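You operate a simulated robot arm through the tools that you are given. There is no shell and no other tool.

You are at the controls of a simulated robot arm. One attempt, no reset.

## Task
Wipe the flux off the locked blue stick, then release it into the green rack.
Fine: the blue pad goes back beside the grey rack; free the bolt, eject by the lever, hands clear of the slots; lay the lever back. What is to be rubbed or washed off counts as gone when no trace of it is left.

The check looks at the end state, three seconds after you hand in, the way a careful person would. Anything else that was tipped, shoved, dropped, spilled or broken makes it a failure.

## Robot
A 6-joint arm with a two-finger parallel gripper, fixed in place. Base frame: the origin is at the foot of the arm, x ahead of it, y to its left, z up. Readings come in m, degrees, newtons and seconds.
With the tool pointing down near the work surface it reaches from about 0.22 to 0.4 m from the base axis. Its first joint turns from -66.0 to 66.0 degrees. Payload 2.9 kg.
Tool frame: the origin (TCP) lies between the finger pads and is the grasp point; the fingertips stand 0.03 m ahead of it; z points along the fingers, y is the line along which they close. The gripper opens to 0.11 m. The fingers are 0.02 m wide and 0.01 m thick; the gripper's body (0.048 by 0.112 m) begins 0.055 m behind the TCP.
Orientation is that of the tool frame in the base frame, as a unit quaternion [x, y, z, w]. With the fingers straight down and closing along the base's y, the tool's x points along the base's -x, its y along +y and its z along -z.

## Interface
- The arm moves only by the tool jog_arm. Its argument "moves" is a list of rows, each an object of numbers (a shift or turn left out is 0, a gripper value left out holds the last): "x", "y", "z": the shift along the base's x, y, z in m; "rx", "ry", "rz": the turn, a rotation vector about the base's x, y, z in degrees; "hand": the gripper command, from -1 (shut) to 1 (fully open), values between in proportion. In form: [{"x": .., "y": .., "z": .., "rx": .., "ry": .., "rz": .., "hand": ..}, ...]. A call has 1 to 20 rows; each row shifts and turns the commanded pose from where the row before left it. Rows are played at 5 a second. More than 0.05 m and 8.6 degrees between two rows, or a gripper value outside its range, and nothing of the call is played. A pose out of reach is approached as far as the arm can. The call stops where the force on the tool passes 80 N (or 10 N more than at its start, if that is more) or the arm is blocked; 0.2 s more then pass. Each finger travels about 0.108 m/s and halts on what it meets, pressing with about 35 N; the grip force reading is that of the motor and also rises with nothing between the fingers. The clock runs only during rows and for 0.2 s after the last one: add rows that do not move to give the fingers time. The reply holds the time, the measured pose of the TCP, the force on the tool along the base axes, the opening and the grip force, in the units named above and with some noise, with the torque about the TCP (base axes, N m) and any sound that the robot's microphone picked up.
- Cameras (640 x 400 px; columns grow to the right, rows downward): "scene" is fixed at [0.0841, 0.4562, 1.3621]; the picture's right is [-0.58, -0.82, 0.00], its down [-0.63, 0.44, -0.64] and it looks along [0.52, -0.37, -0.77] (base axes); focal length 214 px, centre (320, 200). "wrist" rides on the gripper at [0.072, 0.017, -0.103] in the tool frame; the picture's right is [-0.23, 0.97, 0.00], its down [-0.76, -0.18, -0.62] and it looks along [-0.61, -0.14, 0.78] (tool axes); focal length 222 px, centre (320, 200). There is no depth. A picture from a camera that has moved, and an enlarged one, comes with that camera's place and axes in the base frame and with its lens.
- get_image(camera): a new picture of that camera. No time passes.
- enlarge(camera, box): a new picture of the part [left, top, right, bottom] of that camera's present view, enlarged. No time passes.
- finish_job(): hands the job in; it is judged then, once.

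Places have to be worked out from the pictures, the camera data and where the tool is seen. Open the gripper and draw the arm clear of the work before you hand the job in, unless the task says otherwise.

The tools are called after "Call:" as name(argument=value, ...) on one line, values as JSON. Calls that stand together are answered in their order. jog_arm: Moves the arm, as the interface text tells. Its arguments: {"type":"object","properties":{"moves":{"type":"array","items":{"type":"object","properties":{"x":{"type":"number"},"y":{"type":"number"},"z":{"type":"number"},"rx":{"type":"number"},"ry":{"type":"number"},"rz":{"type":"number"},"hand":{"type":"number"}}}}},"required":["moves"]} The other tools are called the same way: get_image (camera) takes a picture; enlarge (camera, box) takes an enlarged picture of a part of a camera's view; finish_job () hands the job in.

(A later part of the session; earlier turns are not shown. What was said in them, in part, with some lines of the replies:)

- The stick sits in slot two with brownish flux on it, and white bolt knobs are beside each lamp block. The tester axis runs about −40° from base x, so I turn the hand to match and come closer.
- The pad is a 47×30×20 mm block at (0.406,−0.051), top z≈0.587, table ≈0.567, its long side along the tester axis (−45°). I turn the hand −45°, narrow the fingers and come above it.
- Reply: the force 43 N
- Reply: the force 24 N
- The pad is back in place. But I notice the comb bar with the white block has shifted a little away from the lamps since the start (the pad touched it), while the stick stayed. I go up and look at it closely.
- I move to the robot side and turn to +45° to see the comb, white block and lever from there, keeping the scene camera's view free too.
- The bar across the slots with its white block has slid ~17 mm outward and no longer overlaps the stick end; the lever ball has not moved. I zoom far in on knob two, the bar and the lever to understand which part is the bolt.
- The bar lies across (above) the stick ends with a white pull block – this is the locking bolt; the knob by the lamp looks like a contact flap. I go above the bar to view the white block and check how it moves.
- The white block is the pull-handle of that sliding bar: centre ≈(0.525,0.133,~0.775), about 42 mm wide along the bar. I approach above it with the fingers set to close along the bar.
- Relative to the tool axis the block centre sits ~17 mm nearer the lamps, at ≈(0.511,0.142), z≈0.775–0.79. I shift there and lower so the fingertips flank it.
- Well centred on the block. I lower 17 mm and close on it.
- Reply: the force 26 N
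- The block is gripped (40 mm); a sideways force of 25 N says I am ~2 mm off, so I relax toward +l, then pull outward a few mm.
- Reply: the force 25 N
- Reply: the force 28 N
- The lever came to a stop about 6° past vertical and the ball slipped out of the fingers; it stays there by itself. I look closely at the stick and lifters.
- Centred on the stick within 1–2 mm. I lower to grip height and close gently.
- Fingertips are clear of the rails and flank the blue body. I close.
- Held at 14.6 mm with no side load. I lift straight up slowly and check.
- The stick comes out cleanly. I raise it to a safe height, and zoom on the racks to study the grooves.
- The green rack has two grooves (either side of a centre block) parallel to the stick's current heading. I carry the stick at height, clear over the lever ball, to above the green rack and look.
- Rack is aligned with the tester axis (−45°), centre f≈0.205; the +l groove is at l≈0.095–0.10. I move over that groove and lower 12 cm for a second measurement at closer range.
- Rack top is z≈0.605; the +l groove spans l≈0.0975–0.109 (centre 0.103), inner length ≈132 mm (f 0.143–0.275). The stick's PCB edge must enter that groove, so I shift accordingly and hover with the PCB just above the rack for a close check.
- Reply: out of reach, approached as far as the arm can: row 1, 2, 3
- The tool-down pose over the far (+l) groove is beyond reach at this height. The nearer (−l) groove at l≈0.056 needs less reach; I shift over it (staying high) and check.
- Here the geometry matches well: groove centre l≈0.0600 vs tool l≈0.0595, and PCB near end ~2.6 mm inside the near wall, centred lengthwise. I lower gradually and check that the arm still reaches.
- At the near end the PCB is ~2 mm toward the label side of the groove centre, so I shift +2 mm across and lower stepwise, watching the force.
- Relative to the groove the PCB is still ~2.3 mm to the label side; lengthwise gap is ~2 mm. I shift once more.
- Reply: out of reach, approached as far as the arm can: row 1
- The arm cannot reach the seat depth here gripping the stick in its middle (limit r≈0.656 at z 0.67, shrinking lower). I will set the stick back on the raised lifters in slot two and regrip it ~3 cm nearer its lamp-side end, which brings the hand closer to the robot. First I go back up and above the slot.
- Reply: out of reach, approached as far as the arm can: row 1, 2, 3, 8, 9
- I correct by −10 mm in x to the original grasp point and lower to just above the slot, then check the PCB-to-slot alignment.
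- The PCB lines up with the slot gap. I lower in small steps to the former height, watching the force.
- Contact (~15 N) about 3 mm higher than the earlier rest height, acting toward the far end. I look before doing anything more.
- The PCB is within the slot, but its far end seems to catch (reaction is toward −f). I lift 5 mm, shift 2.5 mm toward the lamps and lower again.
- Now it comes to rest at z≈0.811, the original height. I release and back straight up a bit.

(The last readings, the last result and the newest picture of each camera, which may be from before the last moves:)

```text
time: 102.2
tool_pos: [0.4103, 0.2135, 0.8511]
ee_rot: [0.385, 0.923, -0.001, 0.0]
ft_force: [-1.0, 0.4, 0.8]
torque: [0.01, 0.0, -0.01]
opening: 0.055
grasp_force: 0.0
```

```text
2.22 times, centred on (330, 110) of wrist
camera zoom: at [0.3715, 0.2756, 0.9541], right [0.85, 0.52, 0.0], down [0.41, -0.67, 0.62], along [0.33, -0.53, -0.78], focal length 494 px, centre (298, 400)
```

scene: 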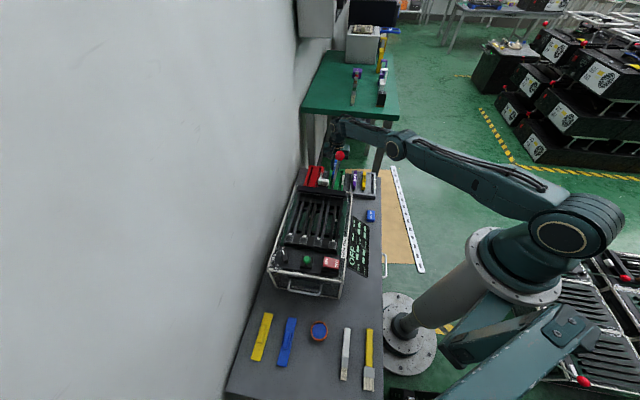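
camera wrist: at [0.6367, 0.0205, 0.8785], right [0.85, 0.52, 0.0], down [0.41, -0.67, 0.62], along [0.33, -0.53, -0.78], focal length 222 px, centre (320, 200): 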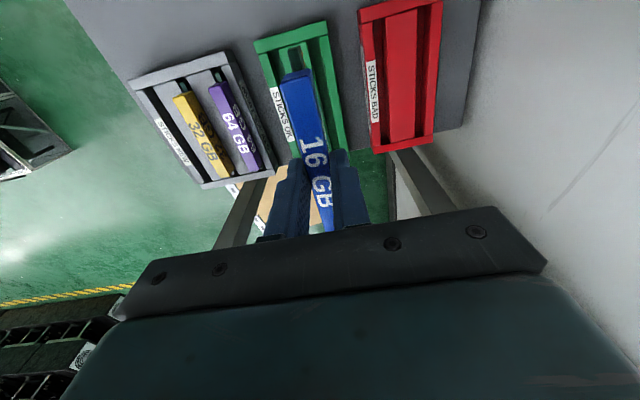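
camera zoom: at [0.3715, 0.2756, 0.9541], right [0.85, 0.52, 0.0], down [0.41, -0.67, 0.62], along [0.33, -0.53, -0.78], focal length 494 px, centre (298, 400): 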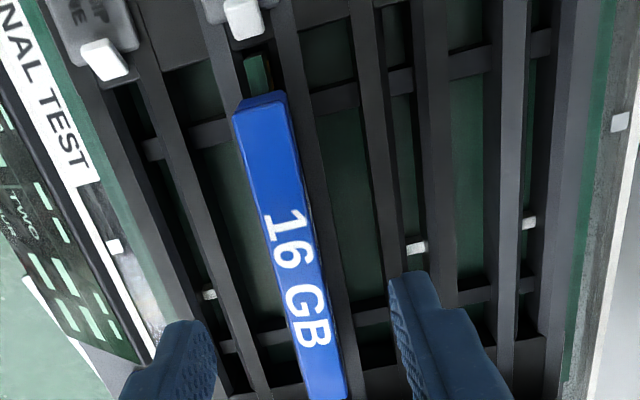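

The stick rests well on the lifters again. I shift 33 mm toward its lamp-side end and regrip slightly higher.

Call:
jog_arm(moves=[{"x": -0.0117, "y": 0.0117}, {"x": -0.0117, "y": 0.0117}, {"z": -0.015}, {"z": -0.015}, {"z": -0.008}, {}])

Call:
enlarge(camera="wrist", box=[220, 40, 440, 220])

Call:
enlarge(camera="scene", box=[300, 185, 340, 245])

```text
time: 103.6
tool_pos: [0.3858, 0.2359, 0.8138]
ee_rot: [0.385, 0.923, 0.0, 0.0]
ft_force: [0.5, -0.1, 0.8]
torque: [0.01, 0.0, -0.02]
opening: 0.0553
grasp_force: 0.1
```

```text
2.22 times, centred on (330, 130) of wrist
camera zoom: at [0.3483, 0.2996, 0.9161], right [0.85, 0.52, 0.0], down [0.41, -0.67, 0.62], along [0.33, -0.53, -0.78], focal length 494 px, centre (298, 356)
```

zoom: 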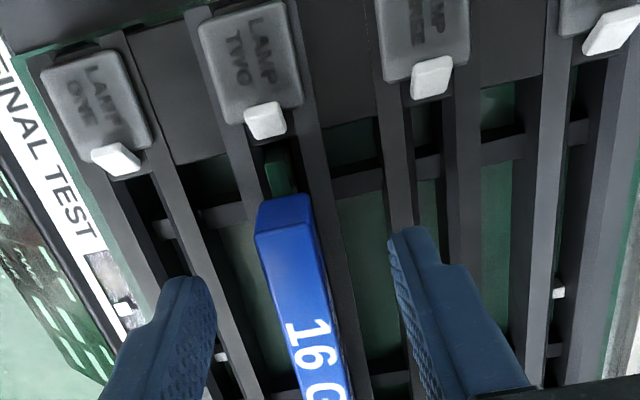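

```text
6.67 times, centred on (320, 215) of scene
camera zoom: at [0.0841, 0.4562, 1.3621], right [-0.58, -0.82, 0.0], down [-0.63, 0.44, -0.64], along [0.52, -0.37, -0.77], focal length 1430 px, centre (320, 100)
```

zoom: 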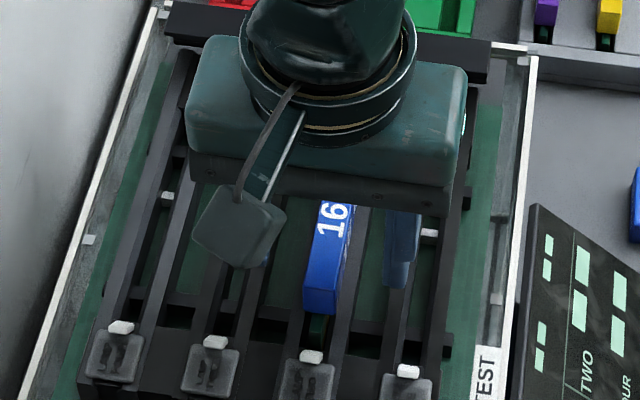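

Centred. I close and lift.

Call:
jog_arm(moves=[{"hand": -0.4}, {}, {"hand": -1}, {}, {}, {}])

Call:
jog_arm(moves=[{"z": 0.008}, {"z": 0.012}, {"z": 0.015}, {"z": 0.015}, {}])

Call:
enlarge(camera="scene", box=[300, 175, 340, 235])

Call:
enlarge(camera="wrist", box=[220, 40, 440, 220])

```text
time: 105.0
tool_pos: [0.3874, 0.2381, 0.8131]
ee_rot: [0.385, 0.923, -0.001, 0.0]
ft_force: [-0.5, 0.3, 0.2]
torque: [0.01, 0.0, 0.03]
opening: 0.0149
grasp_force: 35.5
```

```text
time: 106.2
tool_pos: [0.3857, 0.2378, 0.8627]
ee_rot: [0.385, 0.923, 0.0, 0.0]
ft_force: [-0.2, -1.5, 0.1]
torque: [0.0, 0.04, -0.02]
opening: 0.0148
grasp_force: 35.7
```

```text
6.67 times, centred on (320, 205) of scene
camera zoom: at [0.0841, 0.4562, 1.3621], right [-0.58, -0.82, 0.0], down [-0.63, 0.44, -0.64], along [0.52, -0.37, -0.77], focal length 1430 px, centre (320, 167)
```

zoom: 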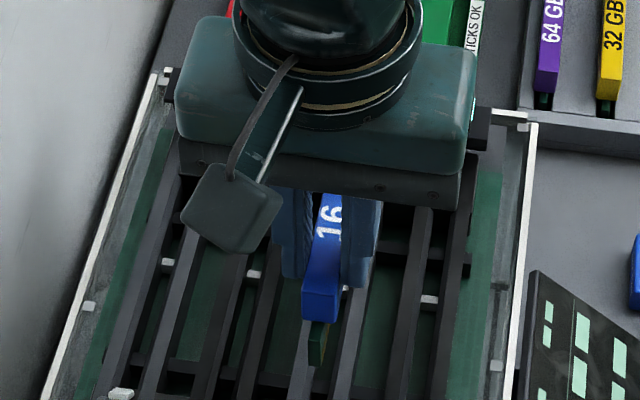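

```text
2.22 times, centred on (330, 130) of wrist
camera zoom: at [0.3487, 0.2998, 0.9661], right [0.85, 0.52, 0.0], down [0.41, -0.67, 0.62], along [0.33, -0.53, -0.78], focal length 494 px, centre (298, 356)
```

zoom: 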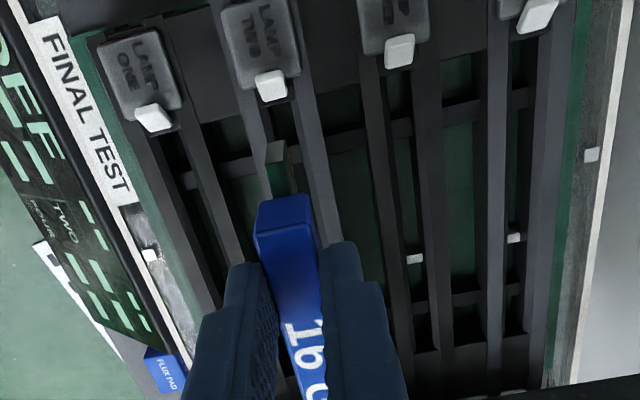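

Held again. I carry it at height over to the nearer groove of the green rack, now with the hand ~33 mm closer to the robot.

Call:
jog_arm(moves=[{"z": 0.035}, {"z": 0.035}, {"z": 0.035}, {"z": 0.035}, {"x": 0.0271, "y": -0.0318}, {"x": 0.0271, "y": -0.0318}, {"x": 0.0271, "y": -0.0318}, {"x": 0.0271, "y": -0.0318}, {"x": 0.0271, "y": -0.0318}, {"x": 0.0271, "y": -0.0318}, {"x": 0.0271, "y": -0.0318}, {"x": 0.0271, "y": -0.0318}, {"x": 0.0271, "y": -0.0318}, {"z": -0.04}, {"z": -0.04}, {}])

Call:
enlarge(camera="wrist", box=[200, 0, 460, 200])

Call:
enlarge(camera="scene", box=[310, 120, 380, 190])

```text
time: 109.6
tool_pos: [0.6308, -0.0501, 0.9249]
ee_rot: [0.385, 0.923, 0.0, 0.0]
ft_force: [-0.5, -0.7, -1.0]
torque: [0.03, 0.04, 0.01]
opening: 0.0148
grasp_force: 35.3
```

```text
2.00 times, centred on (330, 100) of wrist
camera zoom: at [0.5926, 0.0123, 1.0266], right [0.85, 0.52, 0.0], down [0.41, -0.67, 0.62], along [0.33, -0.53, -0.78], focal length 444 px, centre (300, 400)
```

zoom: 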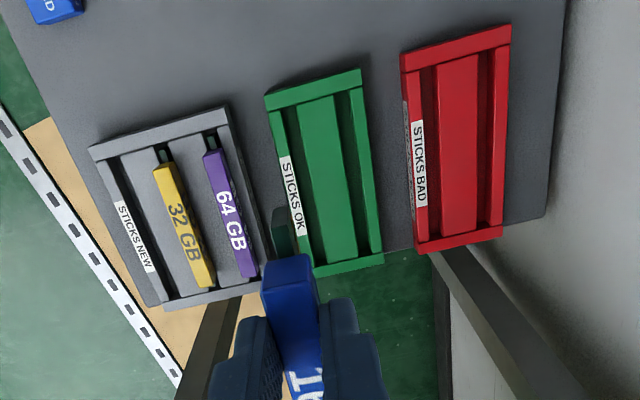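

```text
5.71 times, centred on (345, 155) of scene
camera zoom: at [0.0841, 0.4562, 1.3621], right [-0.58, -0.82, 0.0], down [-0.63, 0.44, -0.64], along [0.52, -0.37, -0.77], focal length 1226 px, centre (177, 457)
```

zoom: 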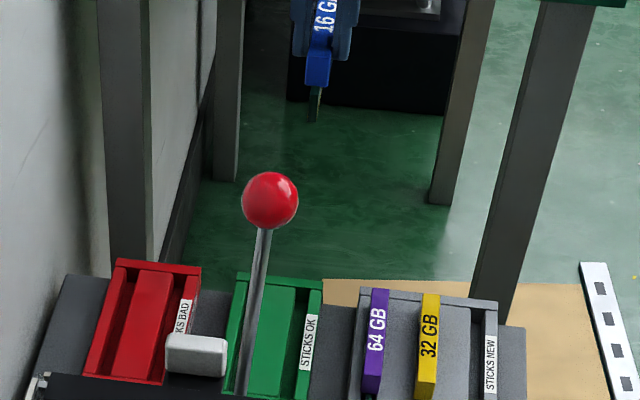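

The whole green rack is visible here; I enlarge it for a precise measurement.

Call:
enlarge(camera="wrist", box=[320, 25, 400, 145])

Call:
enlarge(camera="wrist", box=[240, 45, 340, 165])

```text
3.33 times, centred on (360, 85) of wrist
camera zoom: at [0.5926, 0.0123, 1.0266], right [0.85, 0.52, 0.0], down [0.41, -0.67, 0.62], along [0.33, -0.53, -0.78], focal length 740 px, centre (187, 583)
```

zoom: 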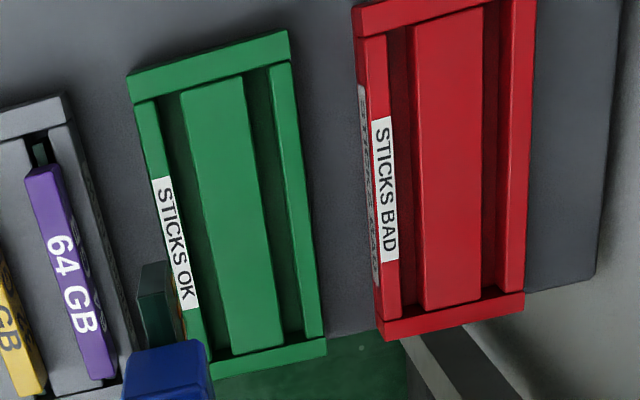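

```text
3.33 times, centred on (290, 105) of wrist
camera zoom: at [0.5926, 0.0123, 1.0266], right [0.85, 0.52, 0.0], down [0.41, -0.67, 0.62], along [0.33, -0.53, -0.78], focal length 740 px, centre (420, 517)
```

zoom: 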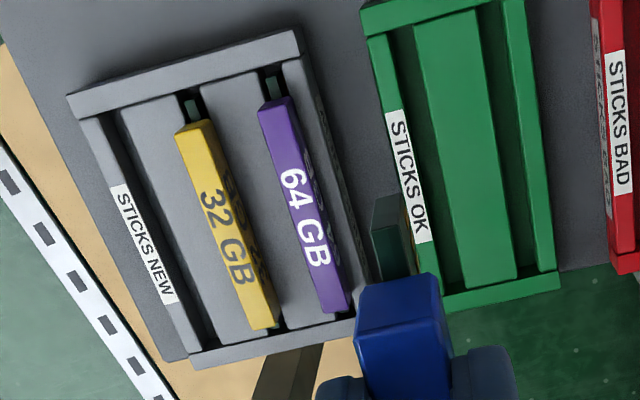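

Groove axis ≈−46°, centre line l≈0.061 at the hand. I fine-rotate −0.7°, adjust 2 mm and descend to just above the rack.

Call:
jog_arm(moves=[{"y": 0.0022, "rz": -0.7}, {"z": -0.04}, {"z": -0.04}, {"z": -0.04}, {"z": -0.04}, {"z": -0.04}, {"z": -0.025}, {}, {}])

Call:
enlarge(camera="wrist", box=[250, 20, 370, 140])

Call:
enlarge(camera="scene", box=[325, 160, 360, 195])

```text
time: 111.6
tool_pos: [0.6305, -0.0461, 0.6975]
ee_rot: [0.39, 0.921, 0.001, 0.0]
ft_force: [1.0, -0.1, -1.6]
torque: [0.05, 0.03, 0.01]
opening: 0.0147
grasp_force: 34.8
```

```text
3.33 times, centred on (310, 80) of wrist
camera zoom: at [0.5925, 0.0168, 0.8009], right [0.86, 0.51, 0.0], down [0.4, -0.67, 0.62], along [0.32, -0.53, -0.78], focal length 740 px, centre (353, 600)
```

zoom: 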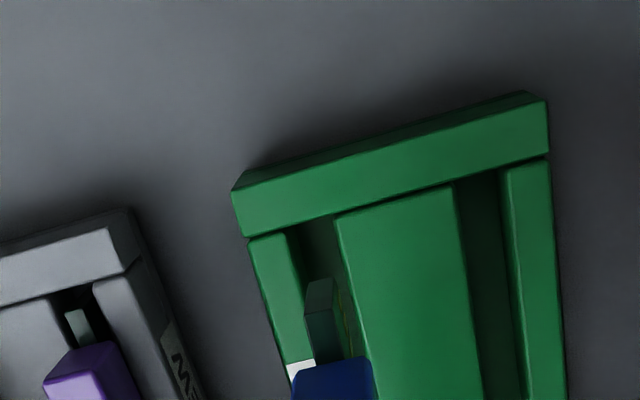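

```text
11.43 times, centred on (342, 178) of scene
camera zoom: at [0.0841, 0.4562, 1.3621], right [-0.58, -0.82, 0.0], down [-0.63, 0.44, -0.64], along [0.52, -0.37, -0.77], focal length 2451 px, centre (63, 457)
```

zoom: 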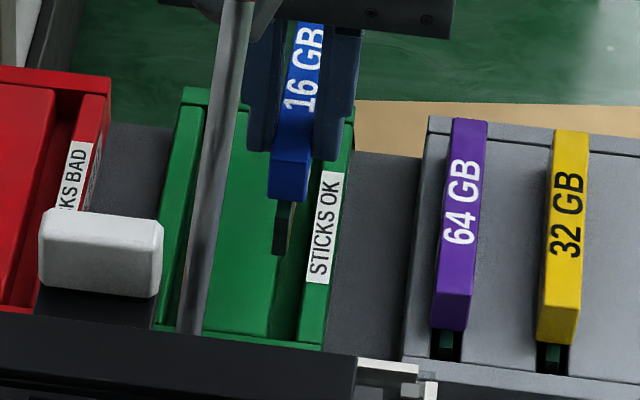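

The PCB is ~1.7 mm toward +l and ~1 mm too far forward; I correct that and lower to just above the groove.

Call:
jog_arm(moves=[{"x": -0.002, "y": -0.0004}, {"z": -0.01}, {"z": -0.01}, {}, {}])

Call:
enlarge(camera="wrist", box=[270, 40, 350, 130])

Call:
enlarge(camera="scene", box=[325, 165, 355, 195])

```text
time: 112.8
tool_pos: [0.6283, -0.0456, 0.6787]
ee_rot: [0.391, 0.92, 0.0, 0.0]
ft_force: [0.1, -0.1, -0.4]
torque: [0.03, 0.01, -0.03]
opening: 0.0149
grasp_force: 35.5
```

```text
4.44 times, centred on (310, 85) of wrist
camera zoom: at [0.5906, 0.0161, 0.7812], right [0.86, 0.51, 0.0], down [0.4, -0.67, 0.62], along [0.32, -0.53, -0.78], focal length 987 px, centre (364, 711)
```

zoom: 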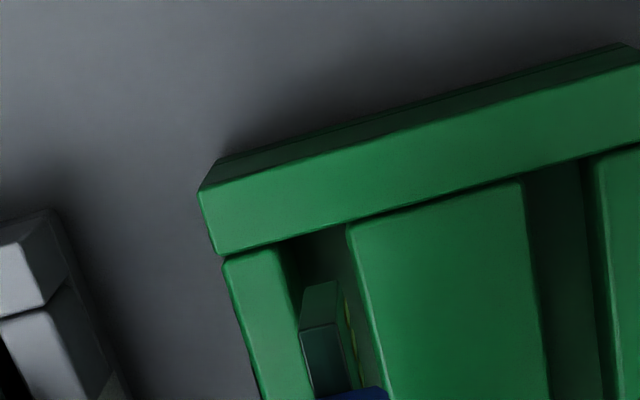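

```text
13.33 times, centred on (340, 180) of scene
camera zoom: at [0.0841, 0.4562, 1.3621], right [-0.58, -0.82, 0.0], down [-0.63, 0.44, -0.64], along [0.52, -0.37, -0.77], focal length 2860 px, centre (53, 467)
```

zoom: 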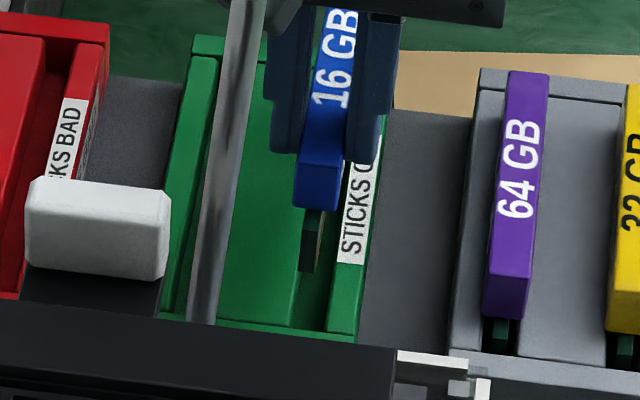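

Lateral alignment is now within 0.5 mm. I nudge 1 mm toward the near wall and lower into the groove step by step.

Call:
jog_arm(moves=[{"x": -0.0007, "y": 0.0007}, {"z": -0.008}, {"z": -0.005}, {}])

Call:
enlarge(camera="wrist", box=[270, 40, 350, 130])

```text
time: 113.8
tool_pos: [0.6278, -0.0455, 0.6652]
ee_rot: [0.391, 0.92, 0.0, 0.0]
ft_force: [-0.4, -0.2, -0.6]
torque: [0.0, 0.0, 0.0]
opening: 0.0148
grasp_force: 35.0
```

```text
4.44 times, centred on (310, 85) of wrist
camera zoom: at [0.5901, 0.0165, 0.7681], right [0.86, 0.51, 0.0], down [0.4, -0.67, 0.62], along [0.32, -0.53, -0.78], focal length 987 px, centre (364, 711)
```

zoom: 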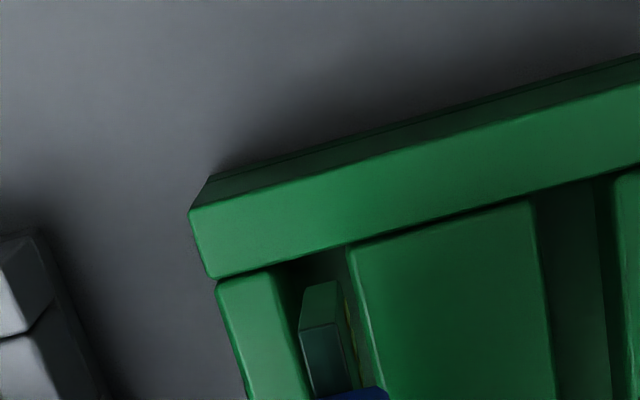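

The PCB edge sits inside the groove opening with margins both sides. I continue down in small steps.

Call:
jog_arm(moves=[{"z": -0.004}, {"z": -0.003}, {}])

Call:
jog_arm(moves=[{"z": -0.003}, {"z": -0.002}, {}])

Call:
enlarge(camera="wrist", box=[270, 40, 350, 130])

Call:
enlarge(camera="scene", box=[325, 165, 355, 195])

```text
time: 114.6
tool_pos: [0.6268, -0.0454, 0.6581]
ee_rot: [0.391, 0.92, 0.0, 0.0]
ft_force: [-0.7, 1.2, -0.6]
torque: [0.01, 0.0, 0.02]
opening: 0.0149
grasp_force: 35.5
```

```text
time: 115.4
tool_pos: [0.6288, -0.0458, 0.6527]
ee_rot: [0.391, 0.921, 0.0, 0.0]
ft_force: [0.7, -0.5, -1.1]
torque: [-0.01, 0.02, 0.02]
opening: 0.0148
grasp_force: 35.1
```

```text
4.44 times, centred on (310, 85) of wrist
camera zoom: at [0.5903, 0.0165, 0.7561], right [0.86, 0.51, 0.0], down [0.4, -0.67, 0.62], along [0.32, -0.53, -0.78], focal length 987 px, centre (364, 711)
```

zoom: 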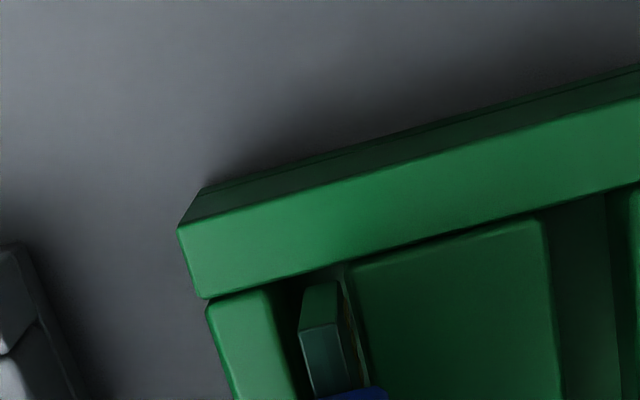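

```text
13.33 times, centred on (340, 180) of scene
camera zoom: at [0.0841, 0.4562, 1.3621], right [-0.58, -0.82, 0.0], down [-0.63, 0.44, -0.64], along [0.52, -0.37, -0.77], focal length 2860 px, centre (53, 467)
```

zoom: 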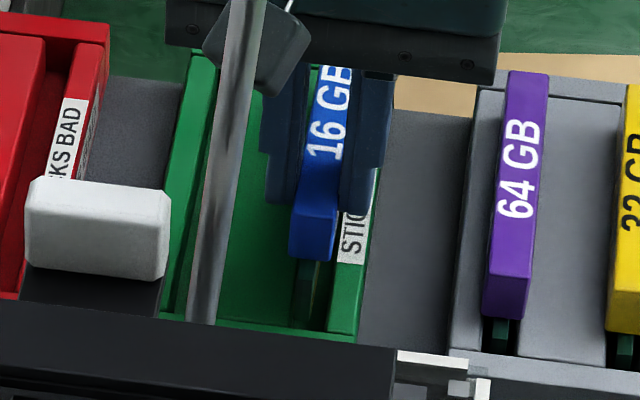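

No contact force yet, the PCB is entering the groove. I continue in 2 mm steps until it seats.

Call:
jog_arm(moves=[{"z": -0.002}, {"z": -0.002}, {}])

Call:
jog_arm(moves=[{"z": -0.002}, {"z": -0.001}, {}])

Call:
jog_arm(moves=[{"z": -0.002}, {}])

Call:
enlarge(camera="scene", box=[325, 165, 355, 195])

```text
time: 116.2
tool_pos: [0.6275, -0.0461, 0.6494]
ee_rot: [0.39, 0.921, 0.0, 0.001]
ft_force: [0.2, 0.0, -2.0]
torque: [0.0, 0.0, 0.01]
opening: 0.0146
grasp_force: 35.0
```

```text
time: 117.0
tool_pos: [0.6268, -0.0463, 0.6469]
ee_rot: [0.391, 0.92, 0.001, 0.0]
ft_force: [-0.4, 0.1, -0.9]
torque: [-0.01, 0.02, 0.02]
opening: 0.0148
grasp_force: 35.3
```

```text
time: 117.6
tool_pos: [0.6285, -0.0454, 0.645]
ee_rot: [0.391, 0.921, 0.0, -0.001]
ft_force: [0.1, 0.7, -0.2]
torque: [0.0, -0.03, 0.01]
opening: 0.0148
grasp_force: 35.2
```

```text
13.33 times, centred on (340, 180) of scene
camera zoom: at [0.0841, 0.4562, 1.3621], right [-0.58, -0.82, 0.0], down [-0.63, 0.44, -0.64], along [0.52, -0.37, -0.77], focal length 2860 px, centre (53, 467)
```

zoom: 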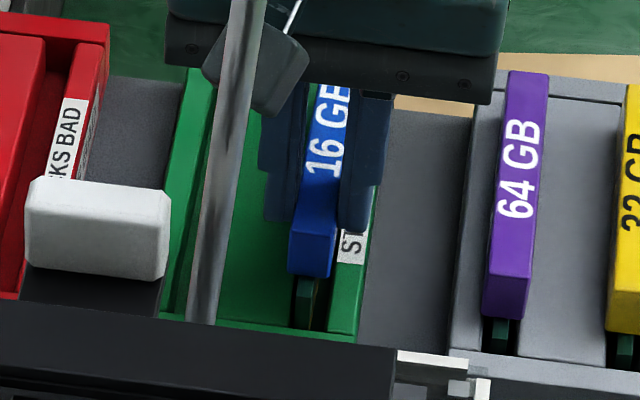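

Still free; comparing with the purple stick there is some way left. I go on in 1–2 mm steps with care for the fingertips above the rack rails.

Call:
jog_arm(moves=[{"z": -0.002}, {}])

Call:
jog_arm(moves=[{"z": -0.0015}, {}])

Call:
jog_arm(moves=[{"z": -0.0015}, {}])

```text
time: 118.2
tool_pos: [0.6278, -0.0464, 0.6423]
ee_rot: [0.391, 0.92, 0.0, 0.0]
ft_force: [0.0, -0.7, -0.8]
torque: [0.02, -0.01, 0.03]
opening: 0.0147
grasp_force: 34.7
```

```text
time: 118.8
tool_pos: [0.6277, -0.0462, 0.6414]
ee_rot: [0.391, 0.92, 0.0, 0.0]
ft_force: [1.0, 0.2, 0.0]
torque: [0.02, -0.01, -0.01]
opening: 0.0148
grasp_force: 34.9
```

```text
time: 119.4
tool_pos: [0.6283, -0.0456, 0.6403]
ee_rot: [0.391, 0.92, 0.0, 0.0]
ft_force: [0.4, 0.3, -0.2]
torque: [-0.01, 0.0, -0.01]
opening: 0.0148
grasp_force: 35.4
```

Call:
jog_arm(moves=[{"z": -0.0015}, {}])

Call:
enlarge(camera="scene", box=[330, 170, 355, 195])

Call:
enlarge(camera="wrist", box=[260, 40, 380, 180])

```text
time: 120.0
tool_pos: [0.627, -0.0456, 0.6354]
ee_rot: [0.391, 0.92, 0.0, 0.0]
ft_force: [0.2, -1.8, -1.2]
torque: [0.0, 0.01, 0.03]
opening: 0.0149
grasp_force: 34.9
```

```text
16.00 times, centred on (342, 182) of scene
camera zoom: at [0.0841, 0.4562, 1.3621], right [-0.58, -0.82, 0.0], down [-0.63, 0.44, -0.64], along [0.52, -0.37, -0.77], focal length 3432 px, centre (-40, 480)
```

zoom: 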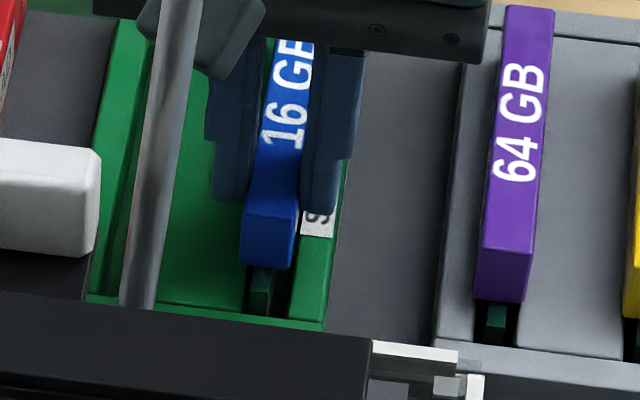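

```text
2.86 times, centred on (320, 110) of wrist
camera zoom: at [0.5902, 0.0163, 0.7405], right [0.86, 0.51, 0.0], down [0.4, -0.67, 0.62], along [0.32, -0.53, -0.78], focal length 635 px, centre (320, 457)
```

zoom: 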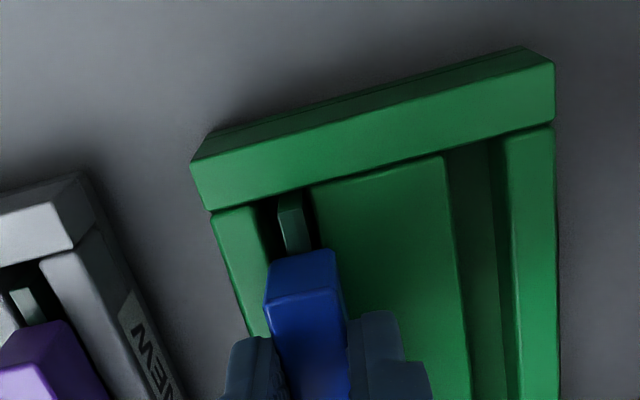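

By comparison with the purple stick only ~2 mm remain. Two more 1 mm steps.

Call:
jog_arm(moves=[{"z": -0.001}, {}])

Call:
jog_arm(moves=[{"z": -0.001}, {}])

```text
time: 120.6
tool_pos: [0.6279, -0.0466, 0.6353]
ee_rot: [0.391, 0.92, 0.001, 0.0]
ft_force: [-0.5, 0.2, 0.5]
torque: [0.05, 0.01, -0.01]
opening: 0.0145
grasp_force: 34.4
```

```text
time: 121.2
tool_pos: [0.6272, -0.0463, 0.6363]
ee_rot: [0.391, 0.921, 0.0, 0.0]
ft_force: [0.4, -1.1, 0.0]
torque: [0.03, 0.01, -0.02]
opening: 0.0147
grasp_force: 34.9
```

Call:
jog_arm(moves=[{"z": -0.001}, {}])

Call:
jog_arm(moves=[{"z": -0.001}, {}])

Call:
enlarge(camera="scene", box=[330, 170, 355, 195])

```text
time: 121.8
tool_pos: [0.6279, -0.0462, 0.635]
ee_rot: [0.392, 0.92, 0.0, 0.0]
ft_force: [-0.4, 0.1, -0.8]
torque: [0.02, -0.01, 0.01]
opening: 0.0147
grasp_force: 34.9
```

```text
time: 122.4
tool_pos: [0.6275, -0.047, 0.6331]
ee_rot: [0.39, 0.921, 0.0, 0.0]
ft_force: [0.2, 0.3, -1.1]
torque: [0.02, 0.0, 0.02]
opening: 0.0149
grasp_force: 35.4
```

```text
16.00 times, centred on (342, 182) of scene
camera zoom: at [0.0841, 0.4562, 1.3621], right [-0.58, -0.82, 0.0], down [-0.63, 0.44, -0.64], along [0.52, -0.37, -0.77], focal length 3432 px, centre (-40, 480)
```

zoom: 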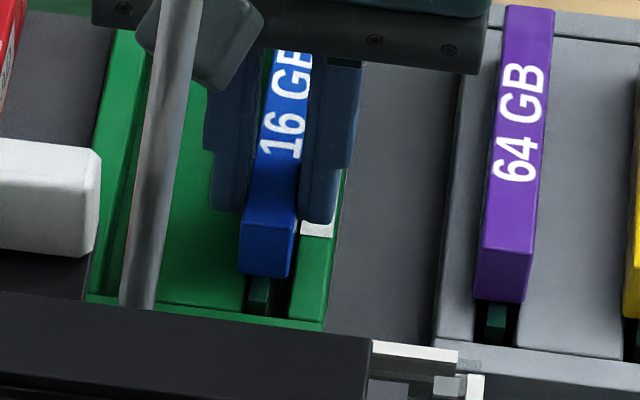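

Call:
jog_arm(moves=[{"z": -0.001}, {}])

Call:
jog_arm(moves=[{"z": -0.001}, {}])

Call:
jog_arm(moves=[{"z": -0.001}, {}])

Call:
enlarge(camera="scene", box=[330, 170, 355, 195])

Call:
enlarge(camera="wrist", box=[260, 40, 380, 180])

```text
time: 123.0
tool_pos: [0.6274, -0.0447, 0.6321]
ee_rot: [0.391, 0.921, 0.0, 0.0]
ft_force: [-1.3, 0.0, -0.6]
torque: [0.0, 0.01, 0.0]
opening: 0.0145
grasp_force: 35.3
```

```text
time: 123.6
tool_pos: [0.6277, -0.0459, 0.6322]
ee_rot: [0.391, 0.92, 0.0, 0.0]
ft_force: [-1.3, -0.4, 1.2]
torque: [-0.09, -0.06, 0.0]
opening: 0.0148
grasp_force: 35.1
```

```text
time: 124.2
tool_pos: [0.627, -0.0466, 0.6308]
ee_rot: [0.391, 0.92, -0.001, 0.001]
ft_force: [-2.1, -0.1, 9.4]
torque: [-0.13, -0.03, -0.05]
opening: 0.0149
grasp_force: 35.2
```

```text
16.00 times, centred on (342, 182) of scene
camera zoom: at [0.0839, 0.4562, 1.3621], right [-0.58, -0.82, 0.0], down [-0.63, 0.44, -0.64], along [0.52, -0.37, -0.77], focal length 3432 px, centre (-40, 480)
```

zoom: 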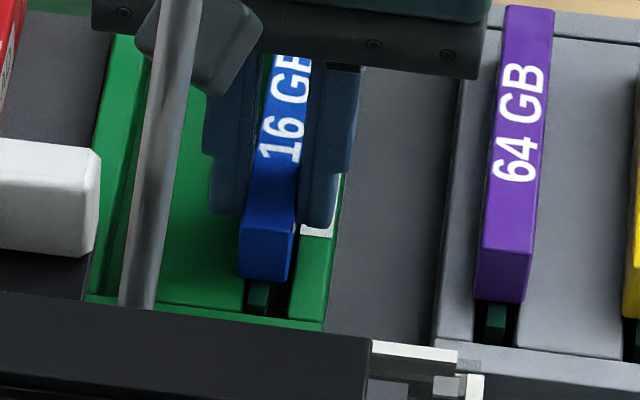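

```text
2.86 times, centred on (320, 110) of wrist
camera zoom: at [0.5905, 0.0164, 0.7343], right [0.86, 0.51, 0.0], down [0.4, -0.67, 0.62], along [0.32, -0.54, -0.78], focal length 635 px, centre (320, 457)
```

zoom: 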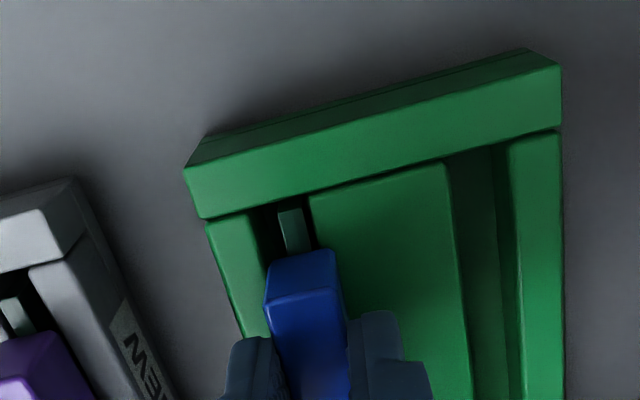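

Contact ~9 N: the stick is down on the rack. I open slightly and withdraw straight up, then inspect.

Call:
jog_arm(moves=[{"z": 0.0005}, {"hand": -0.6}, {"hand": -0.4}, {}, {}, {"z": 0.015}, {"z": 0.03}, {"z": 0.04}, {"z": 0.04}, {}])

Call:
enlarge(camera="scene", box=[325, 160, 365, 195])

Call:
enlarge(camera="wrist", box=[220, 20, 400, 180])

```text
time: 126.4
tool_pos: [0.6266, -0.0445, 0.7582]
ee_rot: [0.391, 0.92, 0.0, 0.001]
ft_force: [0.2, 0.3, 0.2]
torque: [0.01, 0.0, 0.05]
opening: 0.033
grasp_force: 0.0
```

```text
11.43 times, centred on (345, 178) of scene
camera zoom: at [0.0841, 0.4562, 1.3621], right [-0.58, -0.82, 0.0], down [-0.63, 0.44, -0.64], along [0.52, -0.37, -0.77], focal length 2451 px, centre (34, 457)
```

zoom: 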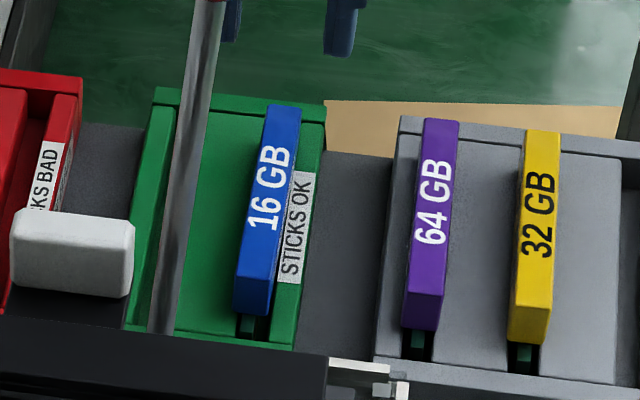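

```text
2.50 times, centred on (310, 100) of wrist
camera zoom: at [0.5895, 0.0169, 0.86], right [0.86, 0.51, 0.0], down [0.4, -0.67, 0.62], along [0.32, -0.53, -0.78], focal length 555 px, centre (345, 450)
```

zoom: 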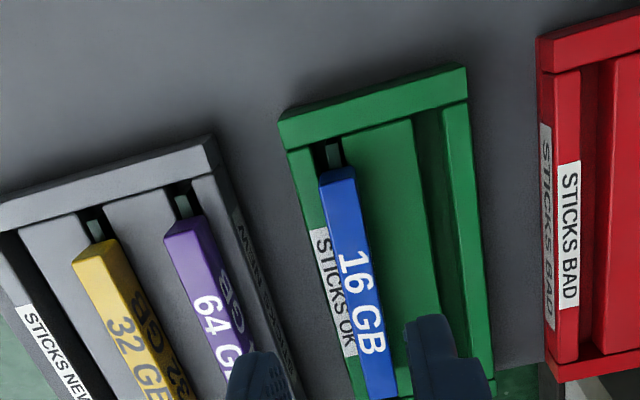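

The blue stick sits properly in the green rack, like its neighbours. Now the lever must be laid back: I rise, turn and tilt the hand as before and approach the ball.

Call:
jog_arm(moves=[{"z": 0.04}, {"z": 0.04}, {"z": 0.04}, {"z": 0.04}, {"z": 0.04}, {"z": 0.04}, {"z": 0.04}, {"x": -0.01, "y": 0.0052, "rz": 7.6, "hand": 0.1}, {"x": -0.01, "y": 0.0052, "rz": 7.6}, {"x": -0.01, "y": 0.0052, "rz": 7.6}, {"x": -0.01, "y": 0.0052, "rz": 7.6}, {"x": -0.01, "y": 0.0052, "rz": 7.6}, {"x": -0.01, "y": 0.0052, "rz": 7.6}, {"x": -0.01, "y": 0.0052, "rz": 7.6}, {"x": -0.01, "y": 0.0052, "rz": 7.6}, {"x": -0.01, "y": 0.0052, "rz": 7.6}, {"x": -0.01, "y": 0.0052, "rz": 7.6}, {"x": -0.01, "y": 0.0052, "rz": 7.6}, {"x": -0.01, "y": 0.0052, "rz": 7.4}])

Call:
jog_arm(moves=[{"rx": 5.9, "ry": -5.9}, {"rx": 5.9, "ry": -5.9}, {"rx": 5.9, "ry": -5.9}, {}])

Call:
get_image(camera="wrist")

Call:
enlarge(camera="scene", box=[290, 120, 390, 220])

```text
time: 130.4
tool_pos: [0.5073, 0.0171, 1.0379]
ee_rot: [-0.384, 0.923, 0.001, 0.0]
ft_force: [0.1, 0.2, -0.5]
torque: [0.01, -0.03, -0.03]
opening: 0.0606
grasp_force: 0.0
```

```text
time: 131.4
tool_pos: [0.5084, 0.0166, 1.0366]
ee_rot: [-0.373, 0.902, 0.083, 0.2]
ft_force: [0.2, 1.1, -0.2]
torque: [-0.01, 0.02, -0.01]
opening: 0.0607
grasp_force: 0.1
```

```text
taken
camera wrist: at [0.4193, -0.05, 1.0989], right [-0.54, 0.83, 0.1], down [0.43, 0.17, 0.89], along [0.72, 0.52, -0.45], focal length 222 px, centre (320, 200)
```

wrist: 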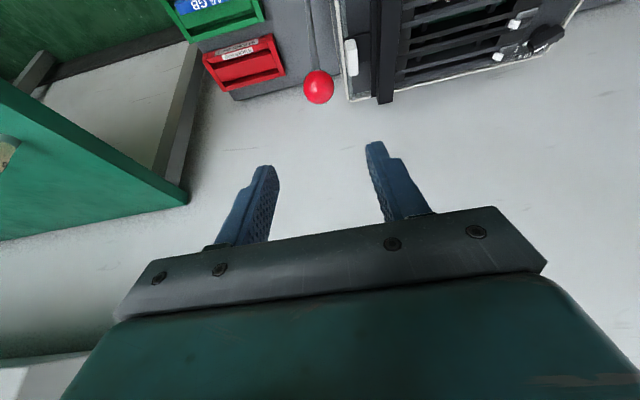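

```text
4.00 times, centred on (340, 170) of scene
camera zoom: at [0.0841, 0.4562, 1.3621], right [-0.58, -0.82, 0.0], down [-0.63, 0.44, -0.64], along [0.52, -0.37, -0.77], focal length 858 px, centre (240, 320)
```

zoom: 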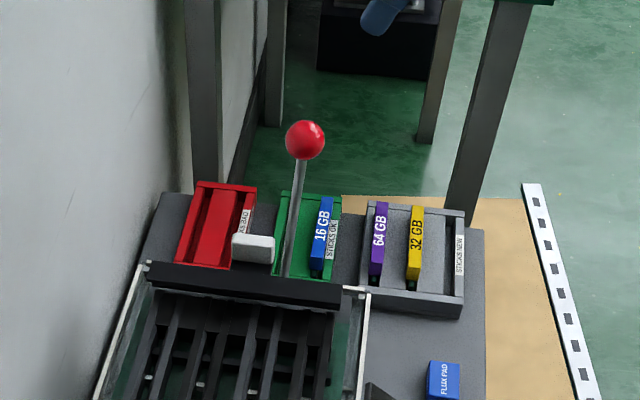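

The lever has settled at ~3° past vertical, ball ≈(0.546,0.058,0.877). I move to 8 cm behind it on the tool axis.

Call:
jog_arm(moves=[{"x": 0.007, "y": 0.0085, "z": -0.044}, {"x": 0.007, "y": 0.0085, "z": -0.044}, {}])

Call:
get_image(camera="wrist")

```text
time: 132.2
tool_pos: [0.5235, 0.0336, 0.9484]
ee_rot: [-0.373, 0.902, 0.083, 0.2]
ft_force: [0.5, 0.1, -0.4]
torque: [0.01, -0.01, 0.0]
opening: 0.0604
grasp_force: 0.0
```

```text
taken
camera wrist: at [0.4337, -0.0331, 1.0107], right [-0.54, 0.83, 0.1], down [0.43, 0.18, 0.89], along [0.72, 0.52, -0.45], focal length 222 px, centre (320, 200)
```

wrist: 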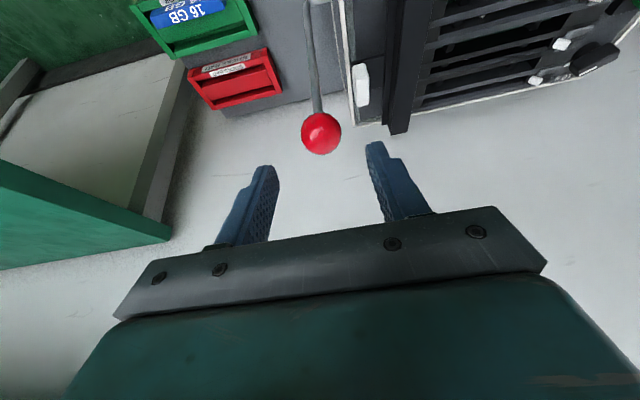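

Ball is dead on the tool axis. I advance and grip it.

Call:
jog_arm(moves=[{"x": 0.008, "y": 0.0078, "z": -0.0241}, {"x": 0.008, "y": 0.0078, "z": -0.0241}, {"x": 0.008, "y": 0.0078, "z": -0.0241}, {}, {"hand": -1}, {}, {}, {}])

Call:
get_image(camera="wrist")

```text
time: 134.0
tool_pos: [0.5456, 0.0582, 0.877]
ee_rot: [-0.374, 0.902, 0.084, 0.2]
ft_force: [-7.5, 9.6, -0.5]
torque: [0.29, -0.26, 0.08]
opening: 0.0349
grasp_force: 45.5
```

```text
taken
camera wrist: at [0.4572, -0.0092, 0.9381], right [-0.54, 0.83, 0.1], down [0.43, 0.18, 0.89], along [0.72, 0.52, -0.45], focal length 222 px, centre (320, 200)
```

wrist: 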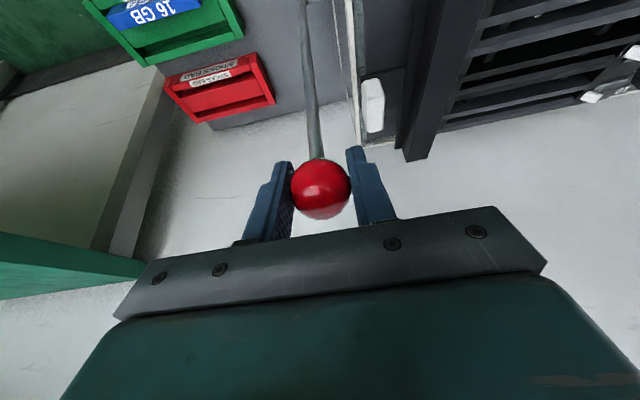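

Gripped. I swing the lever back along the reverse arc, first half.

Call:
jog_arm(moves=[{"x": -0.001, "y": 0.001}, {"x": 0.0107, "y": 0.0107, "z": 0.0004}, {"x": 0.0114, "y": 0.0114, "z": -0.0005}, {"x": 0.0113, "y": 0.0113, "z": -0.0015}, {"x": 0.0112, "y": 0.0112, "z": -0.0024}, {"x": 0.0111, "y": 0.0111, "z": -0.0034}, {}])

Call:
get_image(camera="wrist")

```text
time: 135.6
tool_pos: [0.6006, 0.1127, 0.868]
ee_rot: [-0.374, 0.902, 0.083, 0.2]
ft_force: [-5.9, 1.0, 2.0]
torque: [-0.84, 0.81, 0.01]
opening: 0.035
grasp_force: 44.6
```

```text
taken
camera wrist: at [0.512, 0.0463, 0.931], right [-0.54, 0.83, 0.1], down [0.43, 0.18, 0.89], along [0.72, 0.52, -0.45], focal length 222 px, centre (320, 200)
```

wrist: 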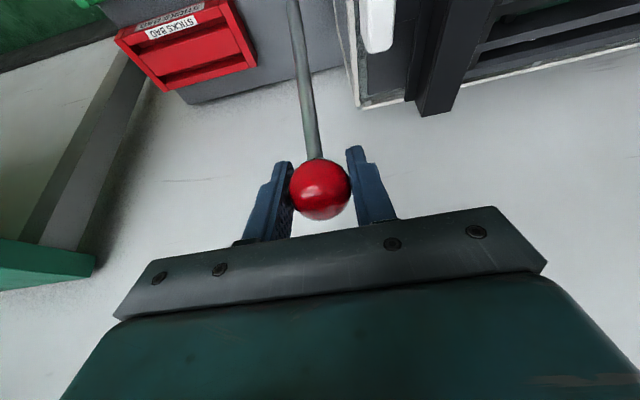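

The ball stays in the grip and the lever follows. I continue down the arc to near its original rest position.

Call:
jog_arm(moves=[{"x": 0.011, "y": 0.011, "z": -0.0044}, {"x": 0.0107, "y": 0.0107, "z": -0.0053}, {"x": 0.0105, "y": 0.0105, "z": -0.0062}, {"x": 0.0102, "y": 0.0102, "z": -0.0071}, {}])

Call:
jog_arm(moves=[{"x": 0.005, "y": 0.005, "z": -0.004}, {}])

```text
time: 136.8
tool_pos: [0.644, 0.1558, 0.8451]
ee_rot: [-0.373, 0.902, 0.082, 0.202]
ft_force: [-3.3, 1.3, 7.5]
torque: [-0.76, 0.74, -0.02]
opening: 0.0351
grasp_force: 45.0
```

```text
time: 137.4
tool_pos: [0.6483, 0.1605, 0.8423]
ee_rot: [-0.374, 0.901, 0.083, 0.202]
ft_force: [1.1, 3.0, 9.0]
torque: [-0.62, 0.55, 0.05]
opening: 0.0352
grasp_force: 45.2
```

Call:
jog_arm(moves=[{"x": 0.003, "y": 0.003, "z": -0.0024}, {}])

Call:
jog_arm(moves=[{"x": 0.002, "y": 0.002, "z": -0.0016}, {}])

Call:
jog_arm(moves=[{"x": 0.0015, "y": 0.0015, "z": -0.0012}, {}])

```text
time: 138.0
tool_pos: [0.6526, 0.1636, 0.8387]
ee_rot: [-0.373, 0.902, 0.082, 0.201]
ft_force: [-0.2, 2.9, 11.3]
torque: [-0.85, 0.85, 0.04]
opening: 0.0352
grasp_force: 45.1
```

```text
time: 138.6
tool_pos: [0.6535, 0.1656, 0.8387]
ee_rot: [-0.373, 0.902, 0.082, 0.201]
ft_force: [2.8, 1.2, 11.8]
torque: [-0.68, 0.73, 0.03]
opening: 0.0353
grasp_force: 45.3
```

```text
time: 139.2
tool_pos: [0.6539, 0.1666, 0.8368]
ee_rot: [-0.374, 0.902, 0.083, 0.201]
ft_force: [5.3, 0.6, 14.5]
torque: [-0.7, 0.72, -0.03]
opening: 0.0352
grasp_force: 44.8
```

Call:
jog_arm(moves=[{"x": 0.0015, "y": 0.0015, "z": -0.0012}, {}])

Call:
jog_arm(moves=[{"x": 0.0015, "y": 0.0015, "z": -0.0012}, {}])

Call:
enlarge(camera="scene", box=[270, 130, 370, 230])

```text
time: 139.8
tool_pos: [0.6553, 0.1682, 0.837]
ee_rot: [-0.372, 0.902, 0.083, 0.2]
ft_force: [-18.1, -13.4, 27.0]
torque: [-0.05, 0.04, 0.03]
opening: 0.0349
grasp_force: 44.1
```

```text
time: 140.4
tool_pos: [0.6566, 0.1696, 0.835]
ee_rot: [-0.373, 0.902, 0.083, 0.2]
ft_force: [-19.8, -17.9, 22.9]
torque: [-0.02, 0.05, 0.0]
opening: 0.0351
grasp_force: 45.5
```

```text
4.00 times, centred on (320, 180) of scene
camera zoom: at [0.0832, 0.4557, 1.3624], right [-0.58, -0.82, 0.0], down [-0.63, 0.44, -0.64], along [0.52, -0.37, -0.77], focal length 858 px, centre (320, 280)
```

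zoom: 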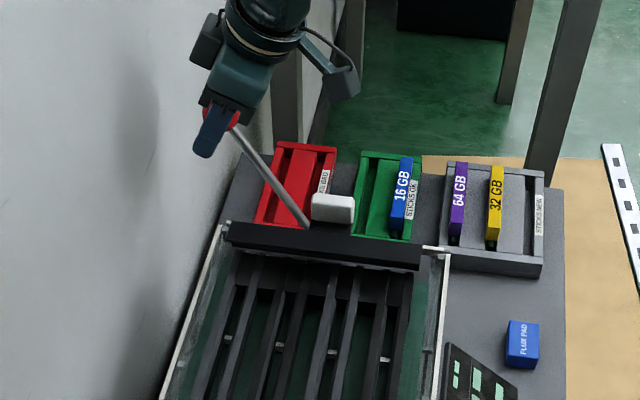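

The stop is felt (≈35 N reaction): the lever is fully laid back. I relieve the push, open, and retreat along the tool axis.

Call:
jog_arm(moves=[{"x": -0.002, "y": -0.002, "z": 0.0016}, {"hand": 0.1}, {}, {}, {"x": -0.008, "y": -0.0078, "z": 0.0241}, {"x": -0.008, "y": -0.0078, "z": 0.0241}, {"x": -0.008, "y": -0.0078, "z": 0.0241}, {"x": -0.008, "y": -0.0078, "z": 0.0241}, {}])

Call:
get_image(camera="wrist")

Call:
enlarge(camera="scene", box=[270, 130, 370, 230])

```text
time: 142.4
tool_pos: [0.6232, 0.1378, 0.9326]
ee_rot: [-0.373, 0.902, 0.082, 0.199]
ft_force: [-0.4, -0.1, 0.3]
torque: [0.0, 0.01, 0.0]
opening: 0.0606
grasp_force: 0.1
```

```text
taken
camera wrist: at [0.5345, 0.0702, 0.9945], right [-0.54, 0.83, 0.1], down [0.43, 0.18, 0.89], along [0.72, 0.52, -0.45], focal length 222 px, centre (320, 200)
```

wrist: 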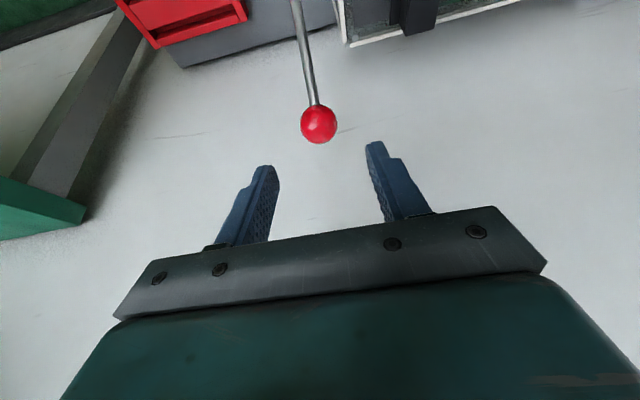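

```text
4.00 times, centred on (320, 180) of scene
camera zoom: at [0.0841, 0.4562, 1.3621], right [-0.58, -0.82, 0.0], down [-0.63, 0.44, -0.64], along [0.52, -0.37, -0.77], focal length 858 px, centre (320, 280)
```

zoom: 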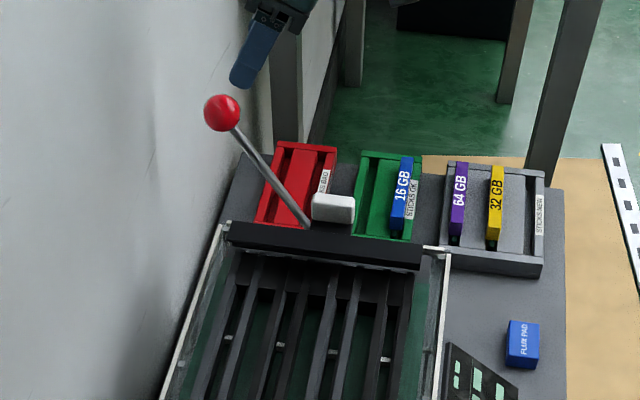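

The lever is back at its original place. I draw the arm up and back to a clear pose, level the hand, and open fully.

Call:
jog_arm(moves=[{"x": -0.02, "y": -0.01, "z": 0.04}, {"x": -0.02, "y": -0.01, "z": 0.04}, {"x": -0.025, "y": -0.01, "z": 0.035}, {"x": -0.03, "y": -0.012, "z": 0.03, "rx": -5.9, "ry": 5.9}, {"x": -0.03, "y": -0.012, "z": 0.03, "rx": -5.9, "ry": 5.9}, {"x": -0.03, "y": -0.012, "z": 0.025, "rx": -5.9, "ry": 5.9}, {"x": -0.03, "y": -0.012, "rz": -7.5, "hand": 1}, {"x": -0.03, "y": -0.012, "rz": -7.5}, {"x": -0.03, "y": -0.012, "rz": -7.5}, {"x": -0.015, "y": -0.012, "rz": -7.5}, {"rz": -7.5}, {"rz": -7.5}, {}])

Call:
get_image(camera="wrist")

Call:
get_image(camera="scene")

Call:
enlarge(camera="scene", box=[270, 140, 390, 300])

```text
time: 145.2
tool_pos: [0.3627, 0.0229, 1.1328]
ee_rot: [0.001, 1.0, 0.0, -0.001]
ft_force: [-0.4, 0.2, 0.3]
torque: [0.02, 0.0, 0.02]
opening: 0.1101
grasp_force: 0.0
```

```text
taken
camera wrist: at [0.2917, 0.0387, 1.2347], right [0.23, 0.97, 0.0], down [0.76, -0.18, 0.62], along [0.61, -0.14, -0.78], focal length 222 px, centre (320, 200)
```

wrist: 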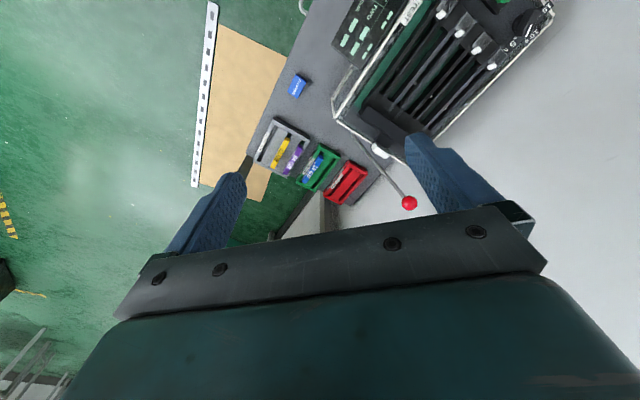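

```text
taken
```

scene: 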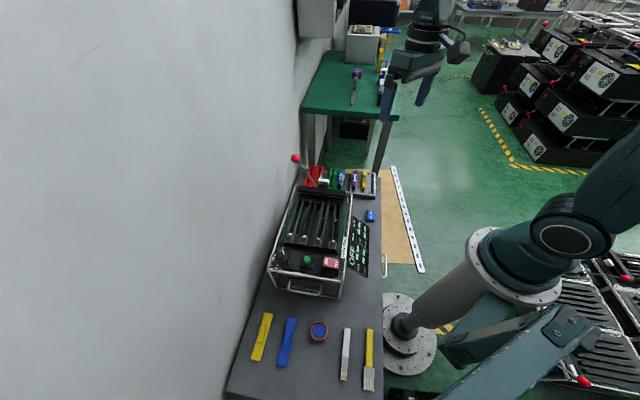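

```text
2.50 times, centred on (330, 220) of scene
camera zoom: at [0.0841, 0.4562, 1.3621], right [-0.58, -0.82, 0.0], down [-0.63, 0.44, -0.64], along [0.52, -0.37, -0.77], focal length 536 px, centre (295, 150)
```

zoom: 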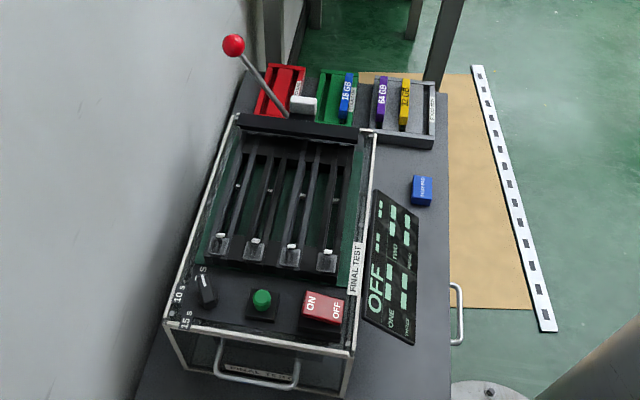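

Everything is in place. A last close look at the stick in the rack and at the pad for any trace of flux.

Call:
enlarge(camera="scene", box=[335, 165, 350, 192])

Call:
enlarge(camera="wrist", box=[285, 135, 355, 205])

Call:
enlarge(camera="scene", box=[300, 195, 345, 250])

```text
14.81 times, centred on (342, 178) of scene
camera zoom: at [0.0841, 0.4562, 1.3621], right [-0.58, -0.82, 0.0], down [-0.63, 0.44, -0.64], along [0.52, -0.37, -0.77], focal length 3177 px, centre (-13, 518)
```

zoom: 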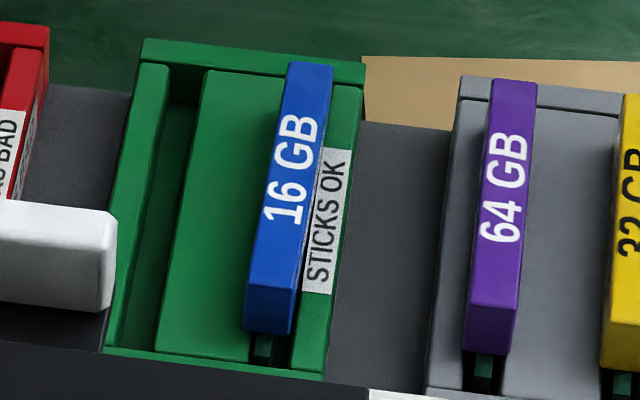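

```text
5.71 times, centred on (320, 170) of wrist
camera zoom: at [0.2917, 0.0387, 1.2347], right [0.23, 0.97, 0.0], down [0.76, -0.18, 0.62], along [0.61, -0.14, -0.78], focal length 1269 px, centre (320, 371)
```

zoom: 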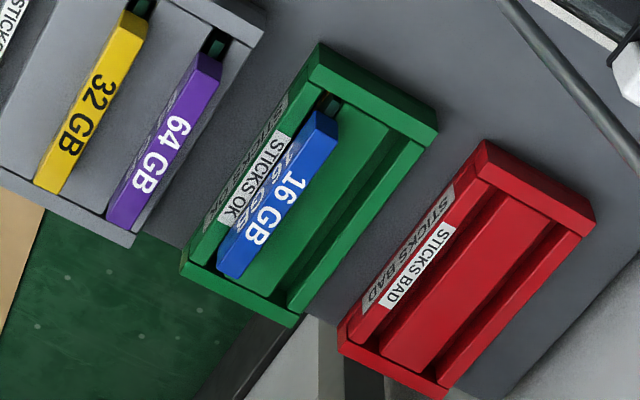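

```text
7.27 times, centred on (322, 222) of scene
camera zoom: at [0.0841, 0.4562, 1.3621], right [-0.58, -0.82, 0.0], down [-0.63, 0.44, -0.64], along [0.52, -0.37, -0.77], focal length 1560 px, centre (302, 36)
```

zoom: 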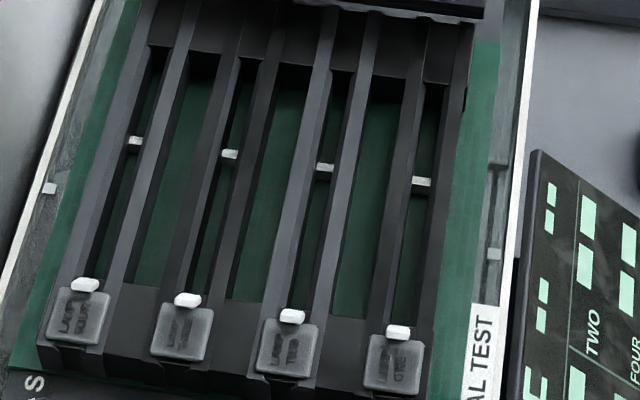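

The blue stick is clean and seated in the green rack. The pad is back beside the grey rack, the bolt is free, the lever is laid back with the lifters down, and the arm is clear with the gripper open. I hand the job in.

Call:
finish_job()

```text
The job is handed in.
```

I wiped the blue 16 GB stick clean, ejected it with the lever, and seated it in the green rack; the job is handed in. In the final pictures:

- **Stick:** no flux shows on any face I could see. The side facing away from the cameras was never clearly in view.
- **Blue pad:** it is back in its original spot beside the grey rack.
- **Bolt:** I left it pulled fully back. The task didn't ask for it to be locked again.
- **Lever:** it is laid back against its stop, in the position it had at the start.
- **Everything else:** nothing looks moved or tipped. The arm is clear and the gripper is open.

Three things happened along the way:

- **Bolt nudged early:** while I was wiping, the pad pushed the bolt part of the way open before I pulled it free on purpose.
- **Lever slipped:** it slipped from the fingers when it reached its stop during the ejection, and it stayed where it was.
- **Stick regripped:** the arm couldn't reach the rack holding the stick by its middle. I set it back on the raised lifters in its slot, regripped it nearer one end, and carried it over again. It met light contact of about 15 N while going back into the slot.
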